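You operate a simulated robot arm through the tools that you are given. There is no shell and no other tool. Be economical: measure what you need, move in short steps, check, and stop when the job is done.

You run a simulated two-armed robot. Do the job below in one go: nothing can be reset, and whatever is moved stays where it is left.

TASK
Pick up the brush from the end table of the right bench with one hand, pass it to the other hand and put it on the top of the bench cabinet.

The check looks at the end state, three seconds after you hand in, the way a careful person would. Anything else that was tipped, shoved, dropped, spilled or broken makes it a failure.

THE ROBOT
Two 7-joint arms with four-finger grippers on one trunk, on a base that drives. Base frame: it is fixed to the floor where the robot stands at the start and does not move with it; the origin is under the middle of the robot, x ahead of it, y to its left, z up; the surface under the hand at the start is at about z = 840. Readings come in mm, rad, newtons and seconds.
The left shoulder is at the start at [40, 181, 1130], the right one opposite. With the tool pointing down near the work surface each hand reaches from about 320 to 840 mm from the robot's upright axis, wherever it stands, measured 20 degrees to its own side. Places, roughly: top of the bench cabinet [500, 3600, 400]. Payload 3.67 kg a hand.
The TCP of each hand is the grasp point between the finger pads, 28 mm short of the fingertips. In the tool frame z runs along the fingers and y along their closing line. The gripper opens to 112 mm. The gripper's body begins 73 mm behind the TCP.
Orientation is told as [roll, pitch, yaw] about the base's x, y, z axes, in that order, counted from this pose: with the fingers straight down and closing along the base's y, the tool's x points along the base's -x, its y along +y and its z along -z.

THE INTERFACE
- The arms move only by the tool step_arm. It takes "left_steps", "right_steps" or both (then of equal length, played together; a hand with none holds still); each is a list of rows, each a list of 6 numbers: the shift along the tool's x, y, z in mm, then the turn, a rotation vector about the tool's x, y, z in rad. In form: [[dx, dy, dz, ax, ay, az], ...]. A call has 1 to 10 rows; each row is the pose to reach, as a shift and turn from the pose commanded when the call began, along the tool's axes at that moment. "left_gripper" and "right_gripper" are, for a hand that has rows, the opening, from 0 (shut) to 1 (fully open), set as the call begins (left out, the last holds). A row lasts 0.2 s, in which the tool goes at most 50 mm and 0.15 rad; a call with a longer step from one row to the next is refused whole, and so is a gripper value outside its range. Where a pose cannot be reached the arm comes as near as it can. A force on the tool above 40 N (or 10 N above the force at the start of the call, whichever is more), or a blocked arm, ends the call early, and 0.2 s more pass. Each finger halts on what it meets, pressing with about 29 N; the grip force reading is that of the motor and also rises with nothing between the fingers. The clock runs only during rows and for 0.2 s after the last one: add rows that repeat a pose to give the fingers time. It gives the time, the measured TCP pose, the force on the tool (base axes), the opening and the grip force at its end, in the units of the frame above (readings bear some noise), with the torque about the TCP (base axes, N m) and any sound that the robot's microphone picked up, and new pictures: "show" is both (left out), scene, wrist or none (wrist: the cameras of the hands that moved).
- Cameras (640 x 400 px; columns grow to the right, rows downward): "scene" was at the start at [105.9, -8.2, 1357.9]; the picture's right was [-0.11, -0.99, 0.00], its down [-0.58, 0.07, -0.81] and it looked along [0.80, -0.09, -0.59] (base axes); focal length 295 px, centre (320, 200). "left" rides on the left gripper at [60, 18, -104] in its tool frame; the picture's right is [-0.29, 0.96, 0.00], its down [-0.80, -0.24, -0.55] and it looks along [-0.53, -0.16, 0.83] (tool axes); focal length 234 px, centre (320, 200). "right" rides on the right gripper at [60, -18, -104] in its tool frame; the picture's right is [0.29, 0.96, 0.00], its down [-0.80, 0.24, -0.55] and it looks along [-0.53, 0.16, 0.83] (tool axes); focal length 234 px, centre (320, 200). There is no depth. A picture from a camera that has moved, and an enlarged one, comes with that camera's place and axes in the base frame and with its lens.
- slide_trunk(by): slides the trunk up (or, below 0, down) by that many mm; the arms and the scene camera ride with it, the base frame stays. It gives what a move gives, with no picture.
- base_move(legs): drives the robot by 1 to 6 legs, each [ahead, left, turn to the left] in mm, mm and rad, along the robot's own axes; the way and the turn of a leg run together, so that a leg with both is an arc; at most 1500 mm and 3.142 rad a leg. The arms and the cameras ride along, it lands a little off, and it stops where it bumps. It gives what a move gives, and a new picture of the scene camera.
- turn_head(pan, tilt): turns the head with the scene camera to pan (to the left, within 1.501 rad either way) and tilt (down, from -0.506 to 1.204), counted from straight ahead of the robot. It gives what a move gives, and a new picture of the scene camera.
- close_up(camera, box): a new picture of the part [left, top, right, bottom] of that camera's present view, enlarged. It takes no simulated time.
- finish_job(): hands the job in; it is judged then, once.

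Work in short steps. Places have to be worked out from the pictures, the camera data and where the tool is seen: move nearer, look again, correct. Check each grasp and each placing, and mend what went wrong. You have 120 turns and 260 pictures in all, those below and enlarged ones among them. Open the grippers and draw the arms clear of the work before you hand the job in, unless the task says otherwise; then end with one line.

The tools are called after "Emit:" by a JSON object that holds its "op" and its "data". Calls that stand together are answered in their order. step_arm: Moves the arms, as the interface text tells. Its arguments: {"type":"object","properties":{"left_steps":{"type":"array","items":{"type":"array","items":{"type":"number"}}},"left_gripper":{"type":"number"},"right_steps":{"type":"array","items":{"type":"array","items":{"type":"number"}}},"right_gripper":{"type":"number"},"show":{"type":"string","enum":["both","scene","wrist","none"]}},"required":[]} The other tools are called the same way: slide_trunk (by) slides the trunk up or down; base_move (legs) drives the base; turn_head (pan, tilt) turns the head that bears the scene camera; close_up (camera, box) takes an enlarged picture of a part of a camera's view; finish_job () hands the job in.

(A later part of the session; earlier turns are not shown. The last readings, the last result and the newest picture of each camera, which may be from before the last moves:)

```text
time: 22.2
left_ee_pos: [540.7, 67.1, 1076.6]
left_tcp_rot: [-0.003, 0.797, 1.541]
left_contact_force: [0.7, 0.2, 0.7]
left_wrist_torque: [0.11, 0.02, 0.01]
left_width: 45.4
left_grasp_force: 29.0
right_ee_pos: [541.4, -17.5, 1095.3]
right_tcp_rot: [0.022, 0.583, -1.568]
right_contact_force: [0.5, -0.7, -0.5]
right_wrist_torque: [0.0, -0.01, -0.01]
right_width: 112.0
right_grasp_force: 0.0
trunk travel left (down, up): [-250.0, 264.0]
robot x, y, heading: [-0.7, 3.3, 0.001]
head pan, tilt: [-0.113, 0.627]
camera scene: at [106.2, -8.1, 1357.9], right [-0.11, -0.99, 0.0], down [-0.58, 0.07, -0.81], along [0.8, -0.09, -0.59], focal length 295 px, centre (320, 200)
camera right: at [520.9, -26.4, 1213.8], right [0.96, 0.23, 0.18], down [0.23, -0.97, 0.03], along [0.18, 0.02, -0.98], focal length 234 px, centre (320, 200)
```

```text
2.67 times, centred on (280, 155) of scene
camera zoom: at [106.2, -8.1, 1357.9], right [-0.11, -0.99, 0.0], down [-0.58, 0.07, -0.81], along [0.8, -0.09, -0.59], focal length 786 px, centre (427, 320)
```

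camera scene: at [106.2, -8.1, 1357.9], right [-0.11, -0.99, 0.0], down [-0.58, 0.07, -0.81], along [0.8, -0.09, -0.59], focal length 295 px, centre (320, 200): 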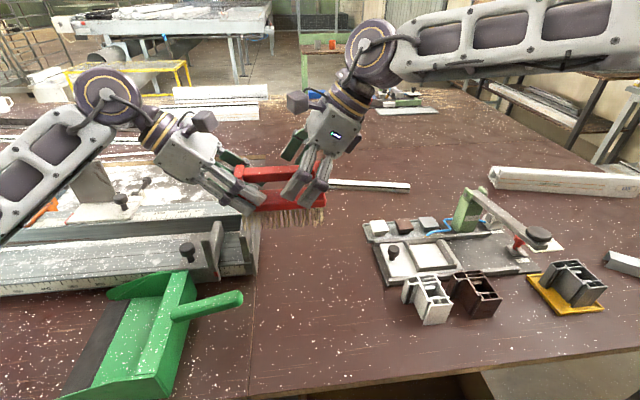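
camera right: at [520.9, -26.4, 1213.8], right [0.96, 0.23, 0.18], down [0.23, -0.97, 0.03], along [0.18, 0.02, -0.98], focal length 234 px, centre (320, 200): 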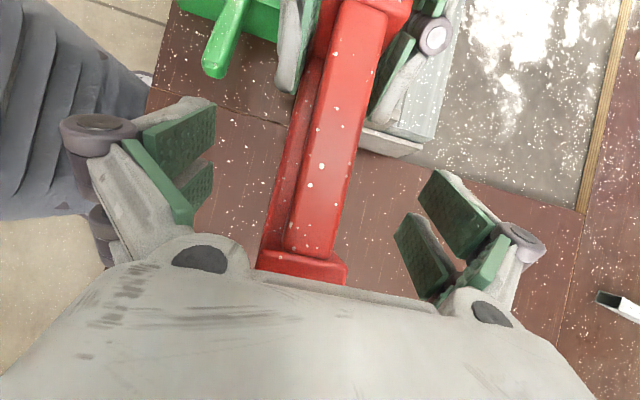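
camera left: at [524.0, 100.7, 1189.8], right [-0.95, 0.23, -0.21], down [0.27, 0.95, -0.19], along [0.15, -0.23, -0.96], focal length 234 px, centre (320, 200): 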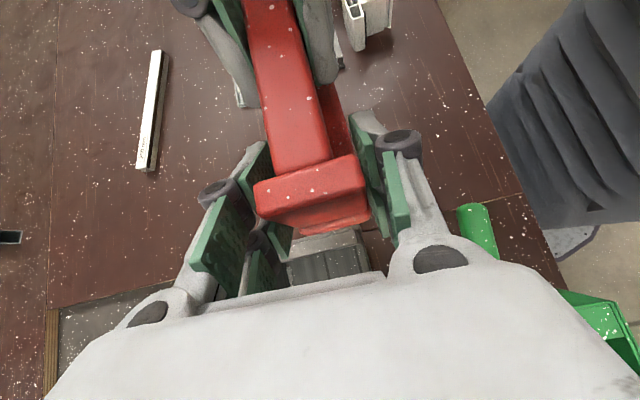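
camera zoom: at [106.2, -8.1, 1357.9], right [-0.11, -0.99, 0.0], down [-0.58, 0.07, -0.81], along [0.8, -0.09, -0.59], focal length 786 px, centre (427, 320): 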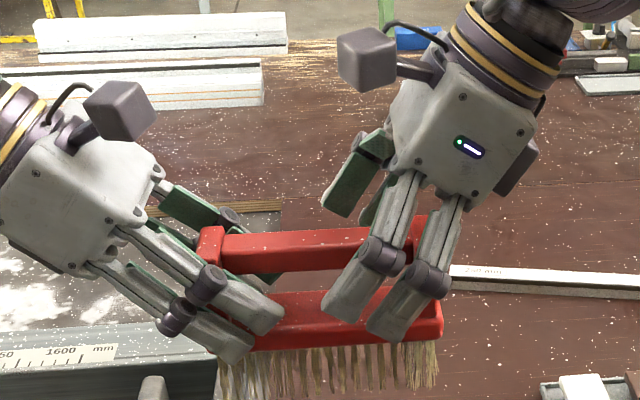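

The left hand alone holds the brush, so I withdraw the right hand along its own axis.

Emit:
{"op": "step_arm", "data": {"right_steps": [[0, 0, -25, 0, 0, 0], [0, 0, -60, 0, 0, 0], [0, 0, -100, 0, 0, 0], [0, 0, -145, 0, 0, 0], [-30, 0, -175, 0, 0, 0], [-60, 0, -200, 0, 0, 0], [-90, 0, -220, 0, 0, 0]], "show": "scene"}}

Emit:
{"op": "close_up", "data": {"camera": "scene", "box": [160, 80, 400, 230]}}

Emit:
{"op": "close_up", "data": {"camera": "left", "box": [160, 0, 480, 270]}}

```text
time: 23.8
left_ee_pos: [540.9, 66.5, 1075.7]
left_tcp_rot: [-0.003, 0.798, 1.542]
left_contact_force: [0.3, 0.2, 0.4]
left_wrist_torque: [0.15, 0.01, 0.02]
left_width: 45.4
left_grasp_force: 29.1
right_ee_pos: [536.2, -214.9, 1230.0]
right_tcp_rot: [0.021, 0.584, -1.566]
right_contact_force: [0.0, -1.4, -0.2]
right_wrist_torque: [-0.02, -0.02, -0.01]
right_width: 111.9
right_grasp_force: 0.2
trunk travel left (down, up): [-250.0, 264.0]
robot x, y, heading: [-2.5, 0.0, -0.001]
head pan, tilt: [-0.113, 0.627]
camera scene: at [105.9, -9.4, 1357.9], right [-0.11, -0.99, 0.0], down [-0.58, 0.07, -0.81], along [0.8, -0.09, -0.59], focal length 295 px, centre (320, 200)
```

scene: 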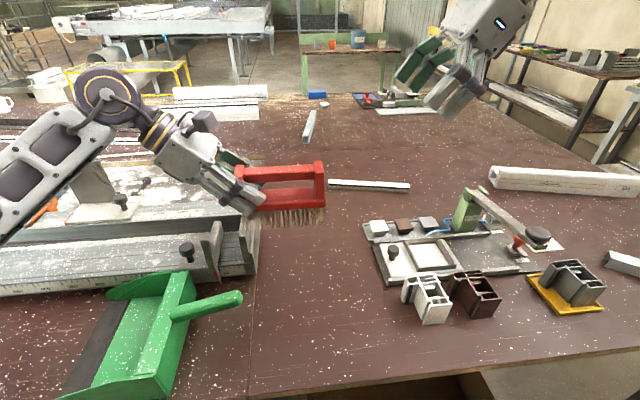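

```text
2.67 times, centred on (280, 155) of scene
camera zoom: at [105.9, -9.4, 1357.9], right [-0.11, -0.99, 0.0], down [-0.58, 0.07, -0.81], along [0.8, -0.09, -0.59], focal length 786 px, centre (427, 320)
```

zoom: 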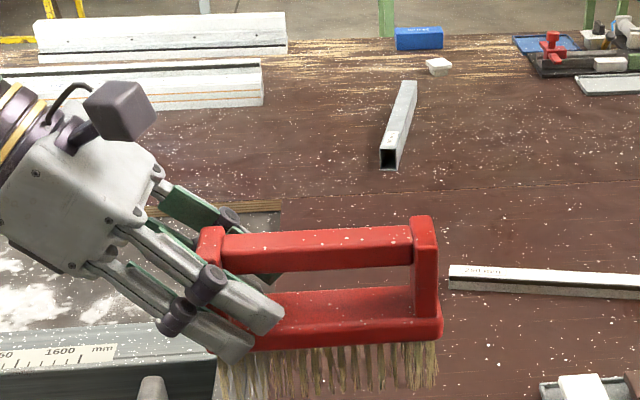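

```text
1.48 times, centred on (320, 135) of left
camera zoom: at [523.7, 100.0, 1190.4], right [-0.95, 0.23, -0.21], down [0.27, 0.95, -0.18], along [0.16, -0.23, -0.96], focal length 347 px, centre (320, 296)
```

zoom: 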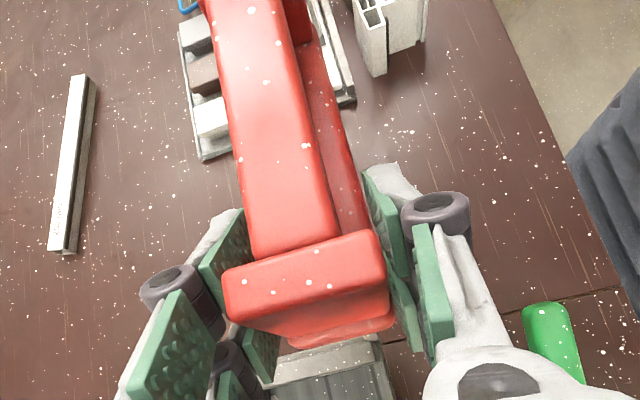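

The brush is steady and level in the left hand. I look left for the bench cabinet before driving.

Emit:
{"op": "turn_head", "data": {"pan": 1.4, "tilt": 0.3}}

Emit:
{"op": "turn_head", "data": {"pan": 0.6, "tilt": 0.4}}

```text
time: 25.4
left_ee_pos: [540.8, 68.0, 1076.3]
left_tcp_rot: [-0.002, 0.8, 1.539]
left_contact_force: [-0.3, 0.5, -0.2]
left_wrist_torque: [0.13, 0.0, -0.02]
left_width: 45.6
left_grasp_force: 29.0
right_ee_pos: [536.8, -212.9, 1231.2]
right_tcp_rot: [0.022, 0.585, -1.568]
right_contact_force: [-1.0, -0.3, -0.4]
right_wrist_torque: [-0.04, -0.05, 0.0]
right_width: 112.1
right_grasp_force: 0.1
trunk travel left (down, up): [-250.0, 264.0]
robot x, y, heading: [-1.7, 1.4, 0.002]
head pan, tilt: [1.4, 0.3]
camera scene: at [35.2, 93.8, 1387.8], right [0.99, -0.17, 0.0], down [-0.05, -0.29, -0.96], along [0.16, 0.94, -0.3], focal length 295 px, centre (320, 200)
```

scene: 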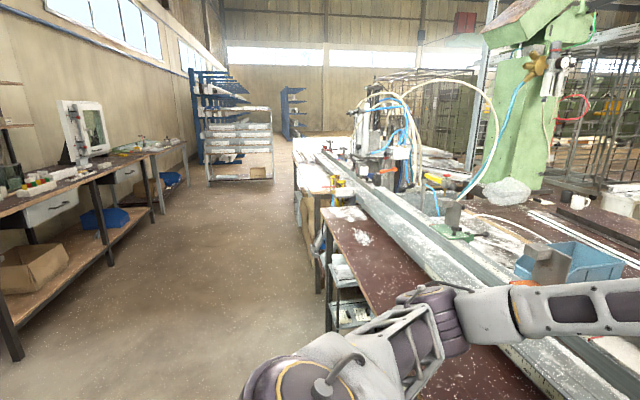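

```text
time: 26.5
left_ee_pos: [540.5, 68.7, 1075.9]
left_tcp_rot: [-0.003, 0.8, 1.54]
left_contact_force: [0.1, 0.5, -0.1]
left_wrist_torque: [0.12, 0.0, 0.03]
left_width: 45.6
left_grasp_force: 29.1
right_ee_pos: [536.2, -213.2, 1230.2]
right_tcp_rot: [0.02, 0.587, -1.567]
right_contact_force: [0.9, -0.4, -0.2]
right_wrist_torque: [-0.01, 0.01, 0.05]
right_width: 112.0
right_grasp_force: 0.1
trunk travel left (down, up): [-250.0, 264.0]
robot x, y, heading: [-3.2, 3.0, -0.001]
head pan, tilt: [0.6, 0.4]
camera scene: at [95.6, 54.2, 1378.5], right [0.57, -0.82, 0.0], down [-0.32, -0.22, -0.92], along [0.76, 0.52, -0.39], focal length 295 px, centre (320, 200)
```

scene: 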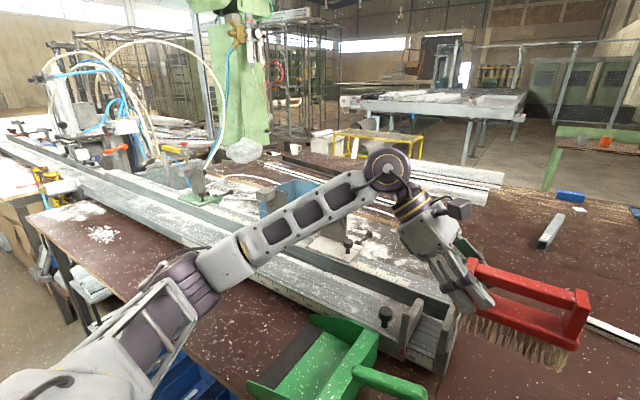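

The cabinet point should appear near pixel (309, 193) of the leftward view; I turn back there and zoom in.

Emit:
{"op": "turn_head", "data": {"pan": 1.4, "tilt": 0.3}}

Emit:
{"op": "close_up", "data": {"camera": "scene", "box": [260, 120, 400, 340]}}

```text
time: 27.7
left_ee_pos: [540.4, 68.1, 1077.0]
left_tcp_rot: [-0.002, 0.8, 1.541]
left_contact_force: [0.9, -0.2, -0.6]
left_wrist_torque: [0.09, 0.01, 0.0]
left_width: 45.6
left_grasp_force: 29.3
right_ee_pos: [537.2, -213.8, 1230.2]
right_tcp_rot: [0.022, 0.584, -1.569]
right_contact_force: [0.1, -0.5, -0.9]
right_wrist_torque: [-0.01, 0.01, 0.01]
right_width: 112.1
right_grasp_force: 0.1
trunk travel left (down, up): [-250.0, 264.0]
robot x, y, heading: [0.9, 0.5, 0.001]
head pan, tilt: [1.4, 0.3]
camera scene: at [35.2, 93.8, 1387.8], right [0.99, -0.17, 0.0], down [-0.05, -0.29, -0.96], along [0.16, 0.94, -0.3], focal length 295 px, centre (320, 200)
```

scene: 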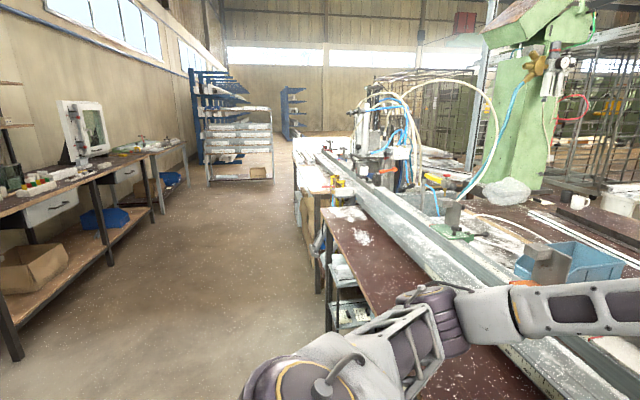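

```text
1.82 times, centred on (330, 230) of scene
camera zoom: at [35.2, 93.8, 1387.8], right [0.99, -0.17, 0.0], down [-0.05, -0.29, -0.96], along [0.16, 0.94, -0.3], focal length 536 px, centre (302, 146)
```

zoom: 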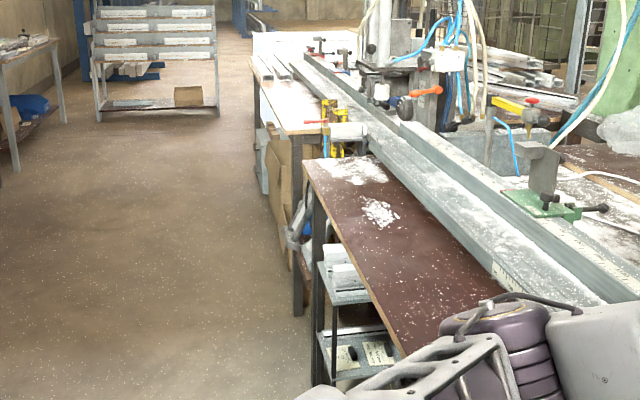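

The cabinet must stand lower down along the left benches (front edge x≈345). I back out 600 mm so that the arms clear the table, then slide left along the aisle while still facing the benches.

Emit:
{"op": "base_move", "data": {"legs": [[-600, 0, 0], [0, 1500, 0]]}}

```text
time: 38.5
left_ee_pos: [-77.5, 1619.0, 1075.1]
left_tcp_rot: [-0.005, 0.798, 1.578]
left_contact_force: [0.0, -0.6, 0.7]
left_wrist_torque: [0.1, 0.02, 0.0]
left_width: 45.5
left_grasp_force: 28.9
right_ee_pos: [-72.9, 1337.5, 1231.5]
right_tcp_rot: [0.021, 0.584, -1.533]
right_contact_force: [-0.7, -1.0, 0.2]
right_wrist_torque: [0.03, 0.0, 0.0]
right_width: 111.9
right_grasp_force: 0.1
trunk travel left (down, up): [-250.0, 264.0]
robot x, y, heading: [-618.5, 1532.7, 0.032]
head pan, tilt: [1.4, 0.3]
camera scene: at [-584.0, 1626.5, 1387.8], right [0.99, -0.14, 0.0], down [-0.04, -0.29, -0.96], along [0.13, 0.95, -0.3], focal length 295 px, centre (320, 200)
```

scene: 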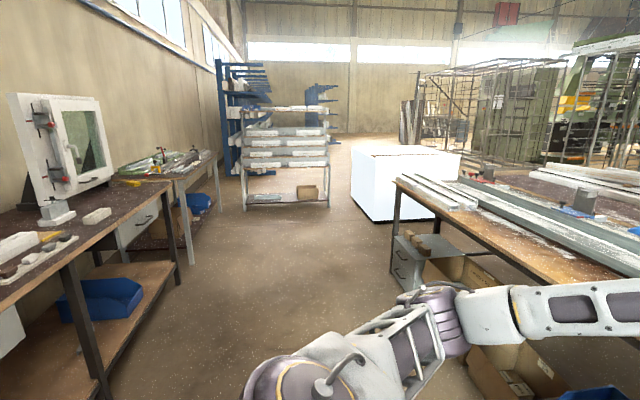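

A small grey drawer cabinet stands under the bench end; I zoom in on it.

Emit:
{"op": "close_up", "data": {"camera": "scene", "box": [360, 170, 500, 300]}}

```text
3.08 times, centred on (430, 235) of scene
camera zoom: at [-584.0, 1626.5, 1387.8], right [0.99, -0.14, 0.0], down [-0.04, -0.29, -0.96], along [0.13, 0.95, -0.3], focal length 908 px, centre (-18, 92)
```

zoom: 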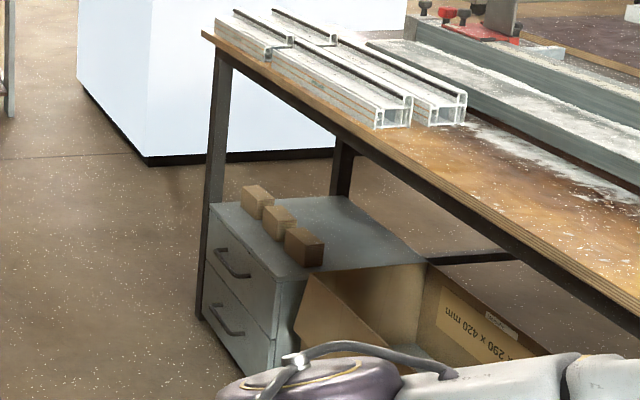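

The cabinet stands under the bench: its top (z≈400) spans about x 290–670, y 3300–3700, with three wood blocks at x≈400, and the bench top is some 400 mm above it. I drive left to stand in front of it and look in.

Emit:
{"op": "base_move", "data": {"legs": [[0, 0, -0.03], [0, 1400, 0], [0, 300, 0]]}}

Emit:
{"op": "turn_head", "data": {"pan": 0.2, "tilt": 0.8}}

```text
time: 47.6
left_ee_pos: [-93.7, 3281.0, 1074.8]
left_tcp_rot: [-0.004, 0.801, 1.563]
left_contact_force: [0.3, -1.1, -0.7]
left_wrist_torque: [0.14, 0.04, 0.02]
left_width: 45.4
left_grasp_force: 28.6
right_ee_pos: [-93.3, 3000.1, 1230.9]
right_tcp_rot: [0.02, 0.586, -1.545]
right_contact_force: [0.0, 0.7, -0.1]
right_wrist_torque: [0.0, 0.01, 0.0]
right_width: 112.1
right_grasp_force: 0.0
trunk travel left (down, up): [-250.0, 264.0]
robot x, y, heading: [-633.6, 3207.6, 0.024]
head pan, tilt: [1.4, 0.3]
camera scene: at [-600.2, 3296.2, 1387.8], right [0.99, -0.15, 0.0], down [-0.04, -0.29, -0.96], along [0.14, 0.94, -0.3], focal length 295 px, centre (320, 200)
```

scene: 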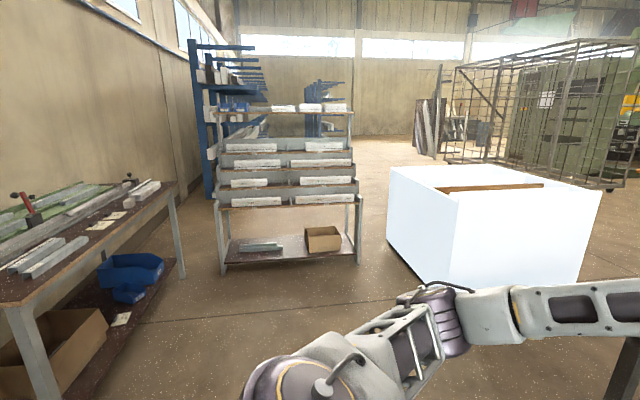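

```text
time: 49.0
left_ee_pos: [-94.1, 3280.4, 1076.1]
left_tcp_rot: [-0.005, 0.798, 1.563]
left_contact_force: [-0.3, 0.5, -0.1]
left_wrist_torque: [0.11, -0.01, 0.02]
left_width: 45.3
left_grasp_force: 28.9
right_ee_pos: [-92.5, 2999.8, 1229.6]
right_tcp_rot: [0.021, 0.584, -1.543]
right_contact_force: [-0.6, 0.1, 0.1]
right_wrist_torque: [-0.03, -0.01, 0.0]
right_width: 111.8
right_grasp_force: 0.2
trunk travel left (down, up): [-250.0, 264.0]
robot x, y, heading: [-634.0, 3203.5, 0.022]
head pan, tilt: [0.201, 0.799]
camera scene: at [-535.4, 3221.2, 1343.4], right [0.22, -0.98, 0.0], down [-0.7, -0.16, -0.7], along [0.68, 0.15, -0.72], focal length 295 px, centre (320, 200)
```

scene: 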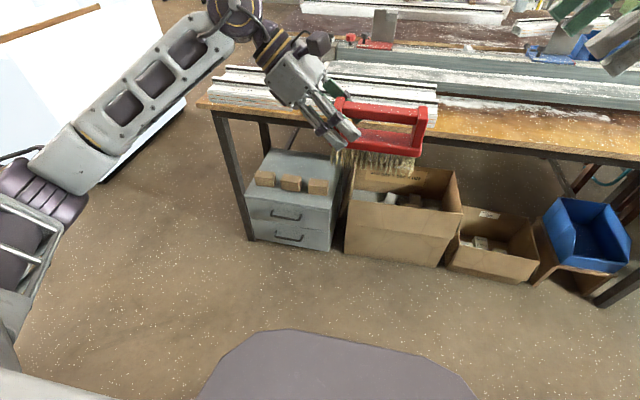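

I have a clear view of the cabinet with its three blocks. While still back in the aisle I turn the left hand from pointing right to pointing ahead, so that the brush can go in lengthwise.

Emit:
{"op": "step_arm", "data": {"left_steps": [[-9, 6, -9, -0.1055, 0, 0.1025], [-18, 12, -18, -0.211, 0, 0.205], [-27, 18, -28, -0.3165, 0, 0.3075], [-36, 24, -37, -0.422, 0, 0.41], [-45, 30, -46, -0.5275, 0, 0.5125], [-54, 36, -56, -0.633, 0, 0.615], [-63, 42, -65, -0.7385, 0, 0.7175], [-72, 48, -74, -0.844, 0, 0.82], [-81, 54, -84, -0.9495, 0, 0.9225], [-90, 60, -93, -1.055, 0, 1.025]]}}

```text
time: 51.2
left_ee_pos: [-154.8, 3410.7, 1076.8]
left_tcp_rot: [-0.004, 0.796, 0.091]
left_contact_force: [0.4, 0.9, -4.1]
left_wrist_torque: [-0.05, -0.03, 0.04]
left_width: 45.4
left_grasp_force: 28.7
right_ee_pos: [-95.4, 2998.5, 1230.6]
right_tcp_rot: [0.022, 0.587, -1.546]
right_contact_force: [-0.5, -0.7, -0.4]
right_wrist_torque: [0.07, -0.04, 0.0]
right_width: 112.1
right_grasp_force: 0.1
trunk travel left (down, up): [-250.0, 264.0]
robot x, y, heading: [-634.2, 3199.2, 0.023]
head pan, tilt: [0.201, 0.799]
camera scene: at [-536.9, 3219.7, 1343.4], right [0.22, -0.98, 0.0], down [-0.7, -0.16, -0.7], along [0.68, 0.15, -0.72], focal length 295 px, centre (320, 200)
camera left: at [-123.7, 3430.8, 1190.7], right [0.11, 0.97, -0.21], down [0.97, -0.15, -0.18], along [-0.21, -0.18, -0.96], focal length 234 px, centre (320, 200)
```

scene: 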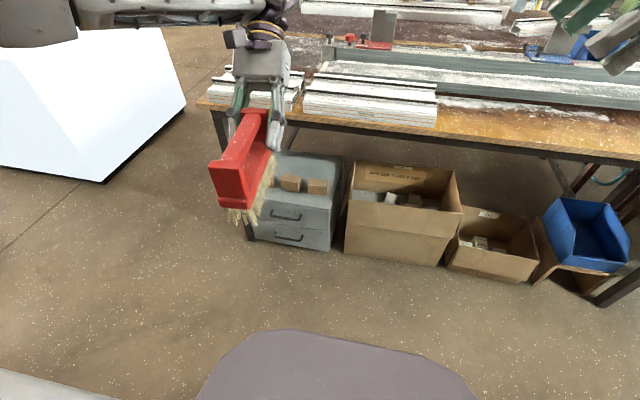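
left: 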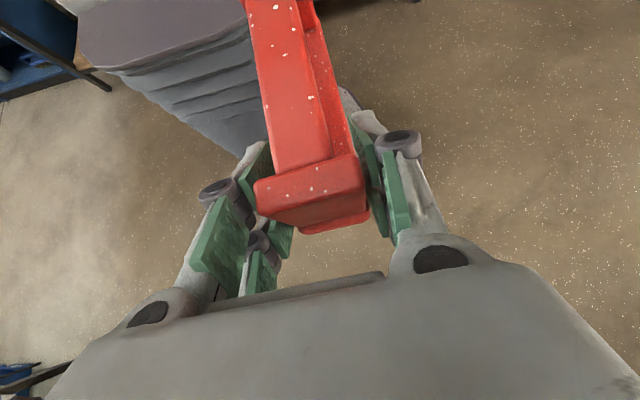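

That turned it the wrong way: the brush now points back at the robot. I rotate it back the other way, past its old direction toward pointing ahead.

Emit:
{"op": "step_arm", "data": {"left_steps": [[0, 0, 0, 0.107, 0, -0.1045], [0, 0, 0, 0.214, 0, -0.209], [0, 0, 0, 0.321, 0, -0.3135], [0, 0, 0, 0.428, 0, -0.418], [0, 0, 0, 0.535, 0, -0.5225], [0, 0, 0, 0.642, 0, -0.627], [0, 0, 0, 0.749, 0, -0.7315], [0, 0, 0, 0.856, 0, -0.836], [0, 0, 0, 0.963, 0, -0.9405], [0, 0, 0, 1.07, 0, -1.045]], "show": "none"}}

Emit:
{"op": "step_arm", "data": {"left_steps": [[0, 0, 0, 0.107, 0, -0.1045], [0, 0, 0, 0.214, 0, -0.209], [0, 0, 0, 0.321, 0, -0.3135], [0, 0, 0, 0.428, 0, -0.418], [0, 0, 0, 0.535, 0, -0.5225], [0, 0, 0, 0.642, 0, -0.627], [0, 0, 0, 0.749, 0, -0.7315], [0, 0, 0, 0.856, 0, -0.836]]}}

```text
time: 53.4
left_ee_pos: [-154.5, 3410.4, 1076.8]
left_tcp_rot: [0.0, 0.798, 1.592]
left_contact_force: [-0.3, -0.1, -1.8]
left_wrist_torque: [0.13, 0.01, 0.01]
left_width: 45.6
left_grasp_force: 29.2
right_ee_pos: [-92.7, 3000.3, 1230.4]
right_tcp_rot: [0.025, 0.585, -1.545]
right_contact_force: [-0.5, -1.1, 0.5]
right_wrist_torque: [-0.01, -0.01, -0.01]
right_width: 111.9
right_grasp_force: 0.1
trunk travel left (down, up): [-250.0, 264.0]
robot x, y, heading: [-634.4, 3202.7, 0.023]
head pan, tilt: [0.201, 0.799]
```

```text
time: 55.2
left_ee_pos: [-152.8, 3411.1, 1076.4]
left_tcp_rot: [0.0, 0.797, 2.79]
left_contact_force: [0.0, 0.4, -1.8]
left_wrist_torque: [0.06, 0.13, 0.01]
left_width: 45.4
left_grasp_force: 29.1
right_ee_pos: [-91.3, 2999.2, 1230.0]
right_tcp_rot: [0.021, 0.584, -1.545]
right_contact_force: [-0.4, -0.5, 0.3]
right_wrist_torque: [0.03, 0.01, 0.01]
right_width: 112.3
right_grasp_force: 0.0
trunk travel left (down, up): [-250.0, 264.0]
robot x, y, heading: [-637.4, 3201.6, 0.021]
head pan, tilt: [0.201, 0.799]
camera scene: at [-535.0, 3221.0, 1343.4], right [0.22, -0.98, 0.0], down [-0.7, -0.16, -0.7], along [0.68, 0.15, -0.72], focal length 295 px, centre (320, 200)
camera left: at [-189.2, 3404.9, 1190.6], right [-0.52, -0.83, -0.21], down [-0.81, 0.55, -0.18], along [0.27, 0.07, -0.96], focal length 234 px, centre (320, 200)
```

scene: 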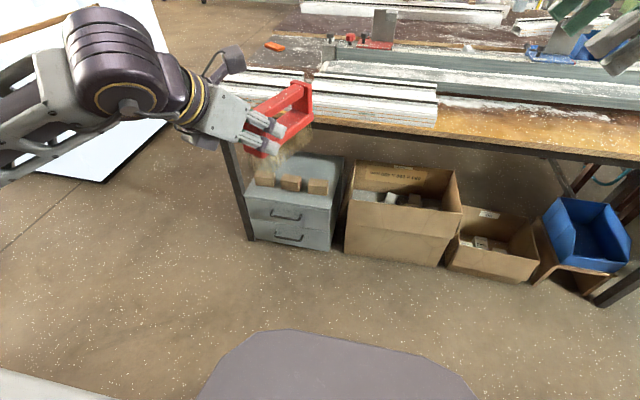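
left: 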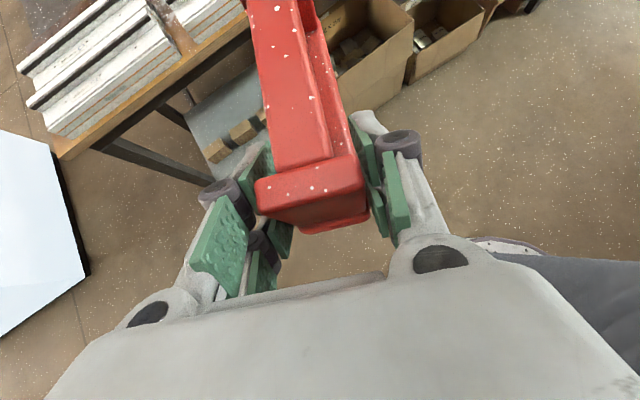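

The hand now points ahead (brush axis about −20° from +x) with full reach. I lower the trunk 250 mm to get under the bench top and look again.

Emit:
{"op": "slide_trunk", "data": {"by": -250}}

Emit:
{"op": "turn_head", "data": {"pan": 0.2, "tilt": 0.6}}

Emit:
{"op": "close_up", "data": {"camera": "scene", "box": [200, 60, 480, 240]}}

```text
time: 57.8
left_ee_pos: [-152.4, 3411.6, 826.8]
left_tcp_rot: [0.0, 0.798, 2.788]
left_contact_force: [0.3, 0.2, -2.4]
left_wrist_torque: [0.01, 0.15, 0.01]
left_width: 45.8
left_grasp_force: 28.9
right_ee_pos: [-91.8, 3000.6, 981.8]
right_tcp_rot: [0.02, 0.585, -1.545]
right_contact_force: [-0.2, -0.1, -0.8]
right_wrist_torque: [-0.01, 0.02, 0.0]
right_width: 112.0
right_grasp_force: 0.2
trunk travel left (down, up): [0.0, 514.0]
robot x, y, heading: [-631.3, 3202.7, 0.022]
head pan, tilt: [0.201, 0.799]
```

```text
time: 58.5
left_ee_pos: [-153.1, 3412.2, 825.4]
left_tcp_rot: [0.001, 0.797, 2.786]
left_contact_force: [0.1, 0.6, -2.3]
left_wrist_torque: [0.04, 0.14, 0.02]
left_width: 45.7
left_grasp_force: 29.0
right_ee_pos: [-92.9, 2999.0, 981.6]
right_tcp_rot: [0.02, 0.584, -1.544]
right_contact_force: [0.0, -0.4, -0.2]
right_wrist_torque: [-0.02, 0.0, 0.01]
right_width: 111.9
right_grasp_force: 0.0
trunk travel left (down, up): [0.0, 514.0]
robot x, y, heading: [-636.0, 3200.0, 0.019]
head pan, tilt: [0.201, 0.6]
camera scene: at [-528.0, 3223.1, 1110.9], right [0.22, -0.98, 0.0], down [-0.55, -0.12, -0.82], along [0.8, 0.18, -0.57], focal length 295 px, centre (320, 200)
```

scene: 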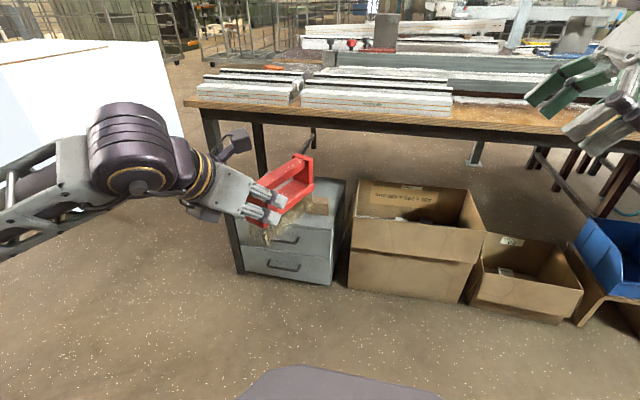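

```text
2.22 times, centred on (340, 150) of scene
camera zoom: at [-528.0, 3223.1, 1110.9], right [0.22, -0.98, 0.0], down [-0.55, -0.12, -0.82], along [0.8, 0.18, -0.57], focal length 655 px, centre (276, 311)
```

zoom: 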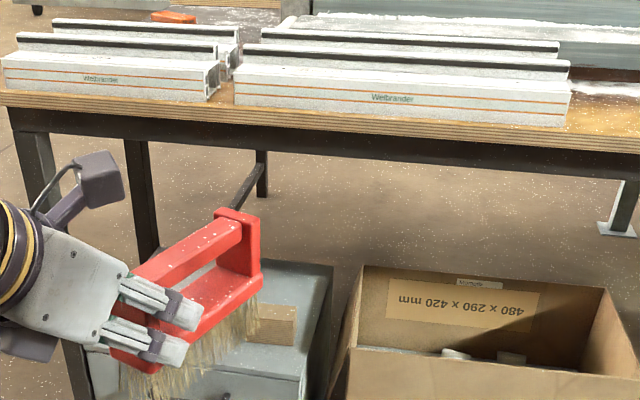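

Rail bottom is at about z 785 and the hand should fit under it. Before driving in, I check how far the robot's own base reaches forward.

Emit:
{"op": "turn_head", "data": {"pan": 0, "tilt": 1.15}}

```text
time: 59.5
left_ee_pos: [-153.1, 3411.0, 826.4]
left_tcp_rot: [0.002, 0.799, 2.787]
left_contact_force: [0.2, -0.6, -2.5]
left_wrist_torque: [0.04, 0.1, 0.01]
left_width: 45.3
left_grasp_force: 28.4
right_ee_pos: [-93.4, 2999.8, 979.9]
right_tcp_rot: [0.022, 0.584, -1.544]
right_contact_force: [0.5, -0.7, -0.4]
right_wrist_torque: [-0.01, 0.02, -0.02]
right_width: 111.7
right_grasp_force: 0.0
trunk travel left (down, up): [0.0, 514.0]
robot x, y, heading: [-637.7, 3198.9, 0.019]
head pan, tilt: [0.0, 1.15]
camera scene: at [-554.6, 3204.9, 1069.3], right [0.02, -1.0, 0.0], down [-0.91, -0.02, -0.41], along [0.41, 0.01, -0.91], focal length 295 px, centre (320, 200)
```

scene: 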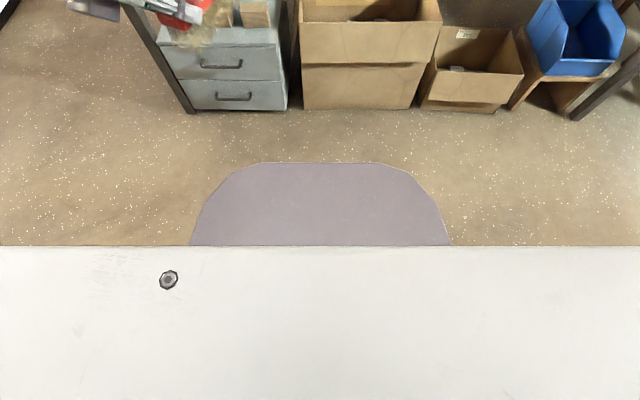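

The chest sticks out about 320 mm ahead at z≈680, so I must keep the robot's x below about −80 near the bench. I lower the left hand to z≈600 here in the open, then view it.

Emit:
{"op": "step_arm", "data": {"left_steps": [[-27, 0, 26, 0, 0, 0], [-54, 0, 52, 0, 0, 0], [-81, 0, 79, 0, 0, 0], [-108, 0, 105, 0, 0, 0], [-135, 0, 131, 0, 0, 0], [-162, 0, 157, 0, 0, 0]], "show": "none"}}

Emit:
{"op": "turn_head", "data": {"pan": 0.25, "tilt": 0.65}}

```text
time: 60.9
left_ee_pos: [-153.4, 3410.7, 604.2]
left_tcp_rot: [0.001, 0.796, 2.786]
left_contact_force: [-1.5, 0.7, -1.9]
left_wrist_torque: [0.03, 0.11, 0.0]
left_width: 45.7
left_grasp_force: 29.1
right_ee_pos: [-92.6, 3000.1, 981.7]
right_tcp_rot: [0.021, 0.584, -1.544]
right_contact_force: [0.8, -0.9, -0.2]
right_wrist_torque: [0.0, 0.01, 0.02]
right_width: 111.7
right_grasp_force: 0.0
trunk travel left (down, up): [0.0, 514.0]
robot x, y, heading: [-635.5, 3202.3, 0.022]
head pan, tilt: [0.0, 1.15]
```

```text
time: 61.8
left_ee_pos: [-153.6, 3410.6, 604.1]
left_tcp_rot: [0.0, 0.798, 2.786]
left_contact_force: [0.2, 0.4, -2.3]
left_wrist_torque: [0.06, 0.1, 0.02]
left_width: 45.4
left_grasp_force: 29.0
right_ee_pos: [-91.8, 2999.0, 981.4]
right_tcp_rot: [0.02, 0.585, -1.544]
right_contact_force: [0.0, -0.1, 0.3]
right_wrist_torque: [-0.01, 0.0, 0.03]
right_width: 111.9
right_grasp_force: 0.0
trunk travel left (down, up): [0.0, 514.0]
robot x, y, heading: [-635.4, 3201.8, 0.028]
head pan, tilt: [0.25, 0.649]
camera scene: at [-530.6, 3226.8, 1106.6], right [0.27, -0.96, 0.0], down [-0.58, -0.16, -0.8], along [0.77, 0.21, -0.61], focal length 295 px, centre (320, 200)
```

scene: 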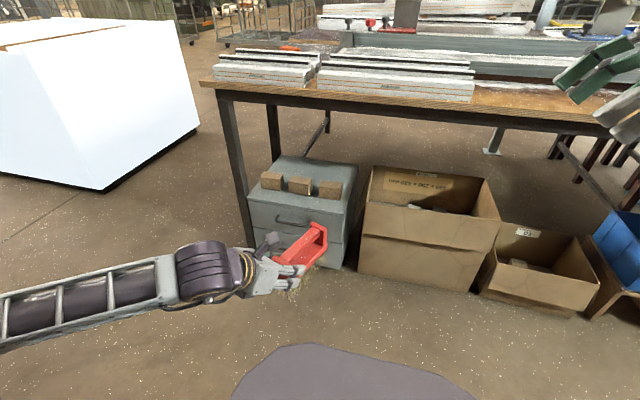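

I enlarge the cabinet top to map the blocks and the free area behind them.

Emit:
{"op": "close_up", "data": {"camera": "scene", "box": [220, 80, 380, 280]}}

```text
2.00 times, centred on (300, 180) of scene
camera zoom: at [-530.6, 3226.8, 1106.6], right [0.27, -0.96, 0.0], down [-0.58, -0.16, -0.8], along [0.77, 0.21, -0.61], focal length 590 px, centre (360, 240)
```

zoom: 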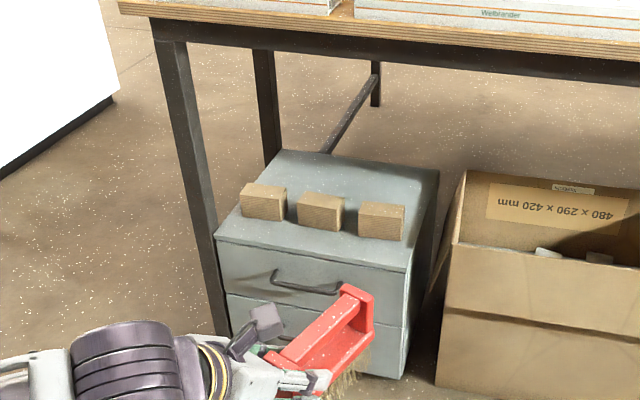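

I zoom further onto the blocks to get their height, since I must pass the brush over them and beneath the rail.

Emit:
{"op": "close_up", "data": {"camera": "scene", "box": [265, 150, 355, 210]}}

```text
6.67 times, centred on (310, 180) of scene
camera zoom: at [-530.6, 3226.8, 1106.6], right [0.27, -0.96, 0.0], down [-0.58, -0.16, -0.8], along [0.77, 0.21, -0.61], focal length 1966 px, centre (387, 333)
```

zoom: 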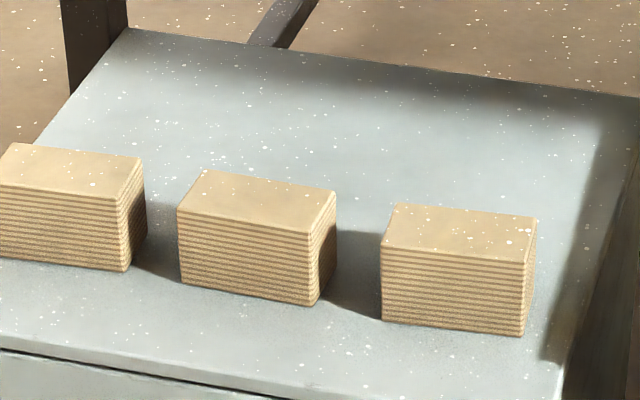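

Blocks are about 84×45×54 mm at x 380–430, so their tops are at z≈454, and x 435–677 behind them is free. First I draw the right hand back so it won't hang over the bench, then drive 150 left and 380 ahead.

Emit:
{"op": "step_arm", "data": {"right_steps": [[0, -40, 0, 0, 0, 0], [0, -80, 0, 0, 0, 0], [0, -120, 0, 0, 0, 0], [0, -150, 0, 0, 0, 0], [0, -170, 0, 0, 0, 0]], "show": "none"}}

Emit:
{"op": "base_move", "data": {"legs": [[0, 150, -0.025], [380, 0, 0]]}}

```text
time: 63.0
left_ee_pos: [-153.3, 3410.3, 604.7]
left_tcp_rot: [-0.001, 0.796, 2.788]
left_contact_force: [-0.4, 0.4, -1.4]
left_wrist_torque: [0.07, 0.1, 0.01]
left_width: 45.6
left_grasp_force: 29.2
right_ee_pos: [-262.1, 2997.3, 979.3]
right_tcp_rot: [0.022, 0.583, -1.544]
right_contact_force: [-0.2, 0.0, 0.4]
right_wrist_torque: [-0.01, 0.02, -0.02]
right_width: 112.0
right_grasp_force: 0.1
trunk travel left (down, up): [0.0, 514.0]
robot x, y, heading: [-631.1, 3201.1, 0.023]
head pan, tilt: [0.25, 0.649]
```

```text
time: 66.5
left_ee_pos: [228.5, 3543.8, 604.3]
left_tcp_rot: [0.0, 0.795, 2.752]
left_contact_force: [0.3, 0.5, -2.9]
left_wrist_torque: [0.06, 0.14, 0.03]
left_width: 45.4
left_grasp_force: 29.2
right_ee_pos: [106.8, 3135.0, 979.5]
right_tcp_rot: [0.021, 0.584, -1.579]
right_contact_force: [0.5, -0.5, 0.4]
right_wrist_torque: [0.03, 0.04, 0.0]
right_width: 112.0
right_grasp_force: 0.0
trunk travel left (down, up): [0.0, 514.0]
robot x, y, heading: [-259.9, 3352.1, -0.016]
head pan, tilt: [0.25, 0.649]
camera scene: at [-154.4, 3373.4, 1106.6], right [0.23, -0.97, 0.0], down [-0.59, -0.14, -0.8], along [0.77, 0.19, -0.61], focal length 295 px, centre (320, 200)
```

scene: 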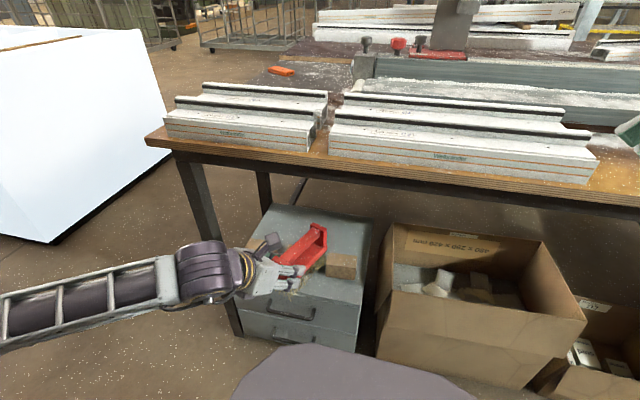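

Two-view checks put the bench front at x≈312, z≈835, and the cabinet top at z≈400 spanning x 310–670, y 3375–3760. I drive 160 mm further so the brush enters above the blocks, with the wrist joint still outside the rail.

Emit:
{"op": "base_move", "data": {"legs": [[160, 10, 0]]}}

Emit:
{"op": "close_up", "data": {"camera": "left", "box": [0, 0, 640, 400]}}

```text
time: 67.9
left_ee_pos: [388.1, 3553.2, 603.6]
left_tcp_rot: [0.002, 0.798, 2.755]
left_contact_force: [-0.1, 0.4, -3.2]
left_wrist_torque: [0.03, 0.14, -0.04]
left_width: 45.7
left_grasp_force: 29.5
right_ee_pos: [266.5, 3143.6, 978.2]
right_tcp_rot: [0.019, 0.586, -1.576]
right_contact_force: [0.5, -0.1, -0.5]
right_wrist_torque: [0.02, 0.0, 0.03]
right_width: 111.9
right_grasp_force: 0.0
trunk travel left (down, up): [0.0, 514.0]
robot x, y, heading: [-99.8, 3362.6, -0.012]
head pan, tilt: [0.25, 0.649]
camera scene: at [5.9, 3382.1, 1106.5], right [0.24, -0.97, 0.0], down [-0.59, -0.14, -0.8], along [0.77, 0.19, -0.61], focal length 295 px, centre (320, 200)
```

scene: 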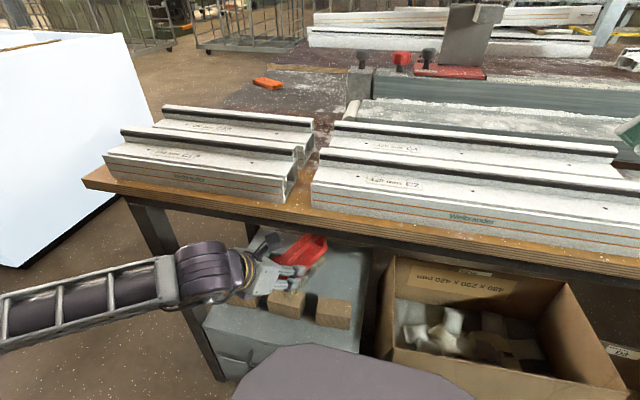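

```text
1.00 times, centred on (320, 200) of left (not enlarged: the box is as wide or as high as the picture)
camera zoom: at [351.4, 3548.6, 718.1], right [-0.55, -0.81, -0.2], down [-0.79, 0.58, -0.18], along [0.27, 0.06, -0.96], focal length 234 px, centre (320, 200)
```

zoom: 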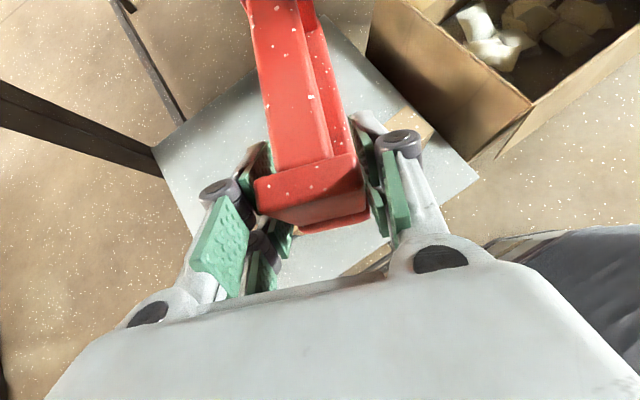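

The brush hovers over the blocks. I pitch the hand flatter by 0.22 rad to keep the wrist below the rail, lower to z≈552, and check the clearances.

Emit:
{"op": "step_arm", "data": {"left_steps": [[-9, 0, 9, 0, 0.06, 0], [-18, 0, 18, 0, 0.12, 0], [-28, 0, 27, 0, 0.17, 0], [-37, 0, 36, 0, 0.22, 0], [-37, 0, 36, 0, 0.22, 0]]}}

Emit:
{"op": "close_up", "data": {"camera": "scene", "box": [160, 200, 400, 350]}}

```text
time: 69.1
left_ee_pos: [387.1, 3552.0, 552.4]
left_tcp_rot: [0.0, 1.016, 2.756]
left_contact_force: [0.7, 0.0, -3.0]
left_wrist_torque: [0.03, 0.13, 0.03]
left_width: 45.6
left_grasp_force: 29.0
right_ee_pos: [266.9, 3144.2, 978.9]
right_tcp_rot: [0.022, 0.584, -1.578]
right_contact_force: [0.5, 0.0, 0.0]
right_wrist_torque: [0.0, 0.03, 0.01]
right_width: 112.3
right_grasp_force: 0.0
trunk travel left (down, up): [0.0, 514.0]
robot x, y, heading: [-100.4, 3359.7, -0.008]
head pan, tilt: [0.25, 0.649]
camera scene: at [5.1, 3382.3, 1106.7], right [0.24, -0.97, 0.0], down [-0.59, -0.14, -0.8], along [0.77, 0.19, -0.61], focal length 295 px, centre (320, 200)
camera left: at [327.7, 3556.1, 657.3], right [-0.5, -0.83, -0.24], down [-0.73, 0.56, -0.39], along [0.46, -0.01, -0.89], focal length 234 px, centre (320, 200)
```

scene: 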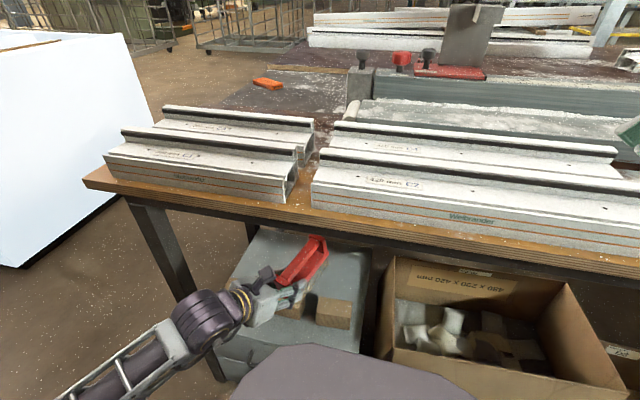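
left: 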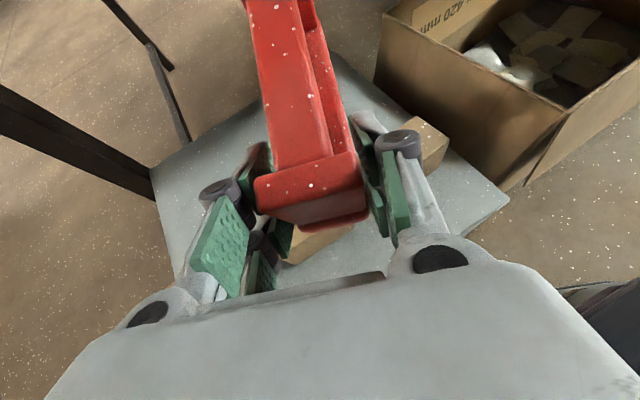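

```text
2.67 times, centred on (280, 275) of scene
camera zoom: at [5.1, 3382.3, 1106.7], right [0.24, -0.97, 0.0], down [-0.59, -0.14, -0.8], along [0.77, 0.19, -0.61], focal length 786 px, centre (427, 0)
```

zoom: 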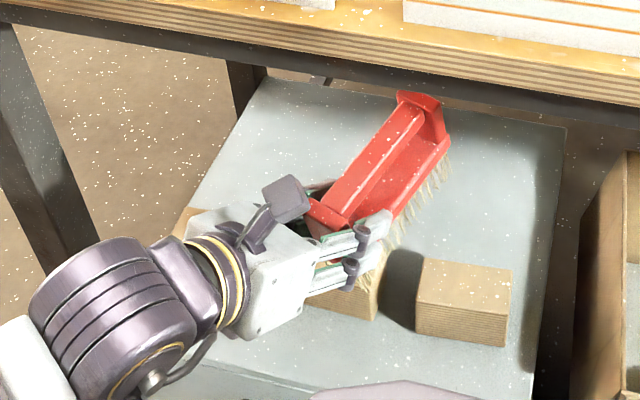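

Clearances look good: the brush is above the blocks and the wrist below the rail. I slide the hand 135 mm deeper at the same height.

Emit:
{"op": "step_arm", "data": {"left_steps": [[13.4, -9.3, 21.6, 0, 0, 0], [26.8, -18.6, 43.2, 0, 0, 0], [40.2, -27.8, 64.8, 0, 0, 0], [53.6, -37.1, 86.4, 0, 0, 0], [67, -46.4, 108, 0, 0, 0], [67, -46.4, 108, 0, 0, 0]]}}

Emit:
{"op": "close_up", "data": {"camera": "scene", "box": [160, 200, 400, 350]}}

```text
time: 70.5
left_ee_pos: [523.6, 3548.2, 554.2]
left_tcp_rot: [0.002, 1.016, 2.755]
left_contact_force: [-0.6, 0.1, -1.5]
left_wrist_torque: [0.06, 0.13, 0.03]
left_width: 45.5
left_grasp_force: 28.8
right_ee_pos: [266.9, 3144.5, 978.9]
right_tcp_rot: [0.021, 0.585, -1.577]
right_contact_force: [-1.0, 0.1, -0.2]
right_wrist_torque: [0.01, 0.0, 0.0]
right_width: 112.0
right_grasp_force: 0.0
trunk travel left (down, up): [0.0, 514.0]
robot x, y, heading: [-101.1, 3357.9, -0.013]
head pan, tilt: [0.25, 0.649]
camera scene: at [4.7, 3382.1, 1106.7], right [0.24, -0.97, 0.0], down [-0.59, -0.14, -0.8], along [0.77, 0.19, -0.6], focal length 295 px, centre (320, 200)
camera left: at [463.7, 3552.4, 658.1], right [-0.5, -0.83, -0.24], down [-0.73, 0.56, -0.39], along [0.46, -0.01, -0.89], focal length 234 px, centre (320, 200)
```

scene: 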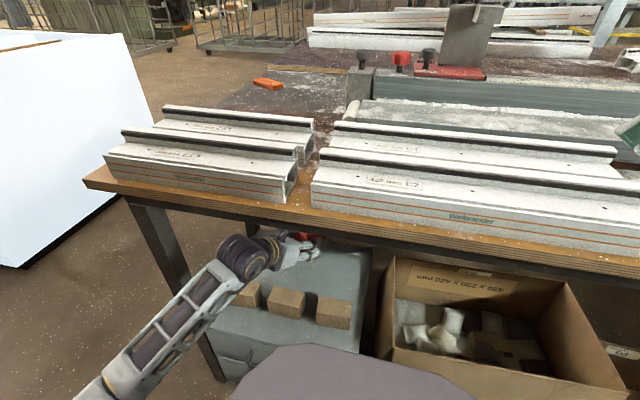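
left: 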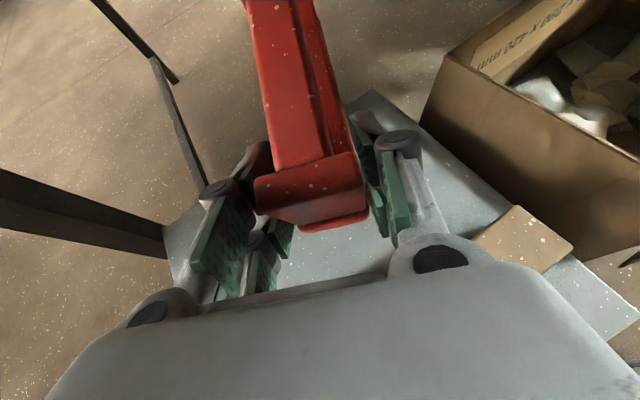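

```text
2.67 times, centred on (280, 275) of scene
camera zoom: at [4.7, 3382.1, 1106.7], right [0.24, -0.97, 0.0], down [-0.59, -0.14, -0.8], along [0.77, 0.19, -0.6], focal length 786 px, centre (427, 0)
```

zoom: 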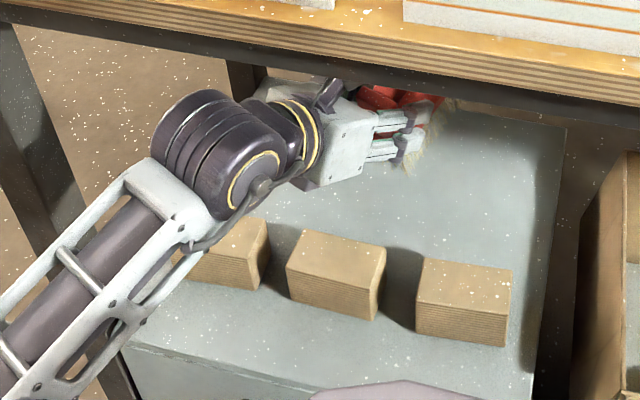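

The brush is behind the blocks, between block backs at x≈466 and the cabinet's rear edge at ≈690. I level it again and lower to about 10 mm above the top.

Emit:
{"op": "step_arm", "data": {"left_steps": [[-11, 0, 7, 0, -0.05, 0], [-23, 0, 14, 0, -0.1, 0], [-34, 0, 21, 0, -0.15, 0], [-45, 0, 28, 0, -0.2, 0], [-57, 0, 35.5, 0, -0.22, 0], [-57, 0, 35.5, 0, -0.22, 0]]}}

Emit:
{"op": "close_up", "data": {"camera": "scene", "box": [160, 200, 400, 350]}}

```text
time: 71.9
left_ee_pos: [524.0, 3547.7, 485.8]
left_tcp_rot: [0.002, 0.796, 2.755]
left_contact_force: [-1.0, 0.6, -3.0]
left_wrist_torque: [0.06, 0.11, 0.01]
left_width: 45.5
left_grasp_force: 29.0
right_ee_pos: [266.2, 3142.9, 979.0]
right_tcp_rot: [0.021, 0.586, -1.579]
right_contact_force: [0.3, -0.5, -0.8]
right_wrist_torque: [0.01, -0.01, 0.01]
right_width: 112.0
right_grasp_force: 0.1
trunk travel left (down, up): [0.0, 514.0]
robot x, y, heading: [-94.7, 3359.7, -0.013]
head pan, tilt: [0.25, 0.649]
camera scene: at [4.7, 3382.0, 1106.7], right [0.24, -0.97, 0.0], down [-0.59, -0.14, -0.8], along [0.77, 0.19, -0.6], focal length 295 px, centre (320, 200)
camera left: at [486.8, 3543.1, 600.6], right [-0.55, -0.81, -0.21], down [-0.79, 0.58, -0.18], along [0.27, 0.06, -0.96], focal length 234 px, centre (320, 200)
```

scene: 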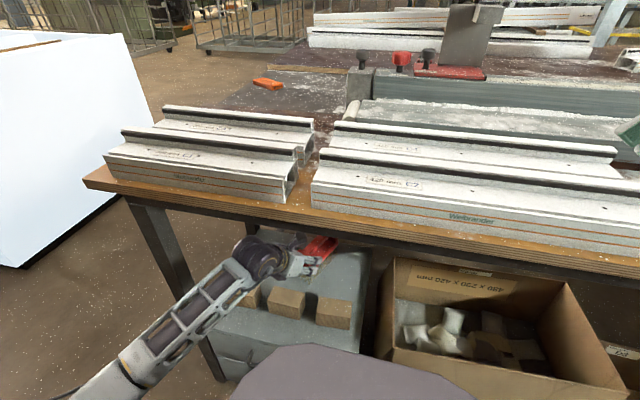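
left: 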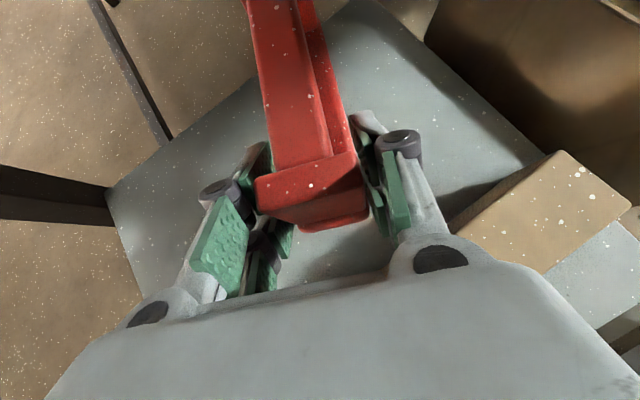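

```text
2.67 times, centred on (280, 275) of scene
camera zoom: at [4.7, 3382.0, 1106.7], right [0.24, -0.97, 0.0], down [-0.59, -0.14, -0.8], along [0.77, 0.19, -0.6], focal length 786 px, centre (427, 0)
```

zoom: 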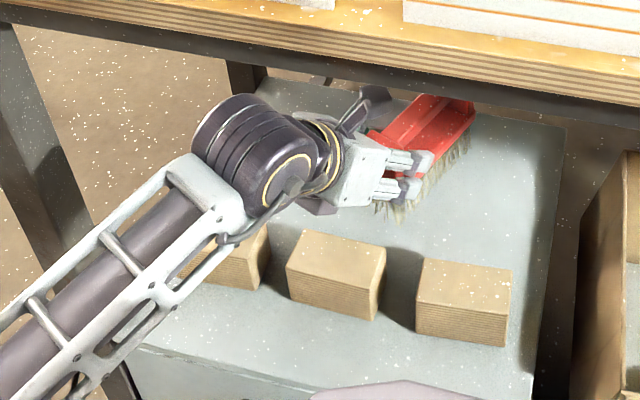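

The brush bottom should be a few mm to 10 mm above the top. I lower slowly in 2.5 mm rows, watching the force.

Emit:
{"op": "step_arm", "data": {"left_steps": [[-1.8, 0, 1.7, 0, 0, 0], [-3.6, 0, 3.5, 0, 0, 0], [-5.4, 0, 5.2, 0, 0, 0], [-7.2, 0, 7, 0, 0, 0], [-7.2, 0, 7, 0, 0, 0]], "show": "none"}}

Emit:
{"op": "close_up", "data": {"camera": "scene", "box": [280, 220, 370, 300]}}

```text
time: 73.1
left_ee_pos: [522.6, 3547.9, 474.7]
left_tcp_rot: [0.0, 0.795, 2.756]
left_contact_force: [-0.4, -0.1, -2.4]
left_wrist_torque: [0.08, 0.09, -0.01]
left_width: 45.5
left_grasp_force: 28.6
right_ee_pos: [266.1, 3143.8, 979.2]
right_tcp_rot: [0.021, 0.583, -1.577]
right_contact_force: [-0.4, 0.1, -0.6]
right_wrist_torque: [-0.02, -0.01, 0.01]
right_width: 111.8
right_grasp_force: 0.0
trunk travel left (down, up): [0.0, 514.0]
robot x, y, heading: [-99.0, 3359.1, -0.008]
head pan, tilt: [0.25, 0.649]
```

```text
5.00 times, centred on (325, 260) of scene
camera zoom: at [4.8, 3382.0, 1106.7], right [0.24, -0.97, 0.0], down [-0.59, -0.14, -0.8], along [0.77, 0.19, -0.6], focal length 1475 px, centre (295, -100)
```

zoom: 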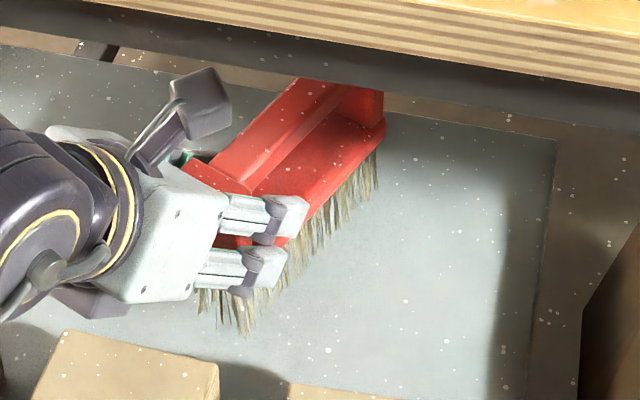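

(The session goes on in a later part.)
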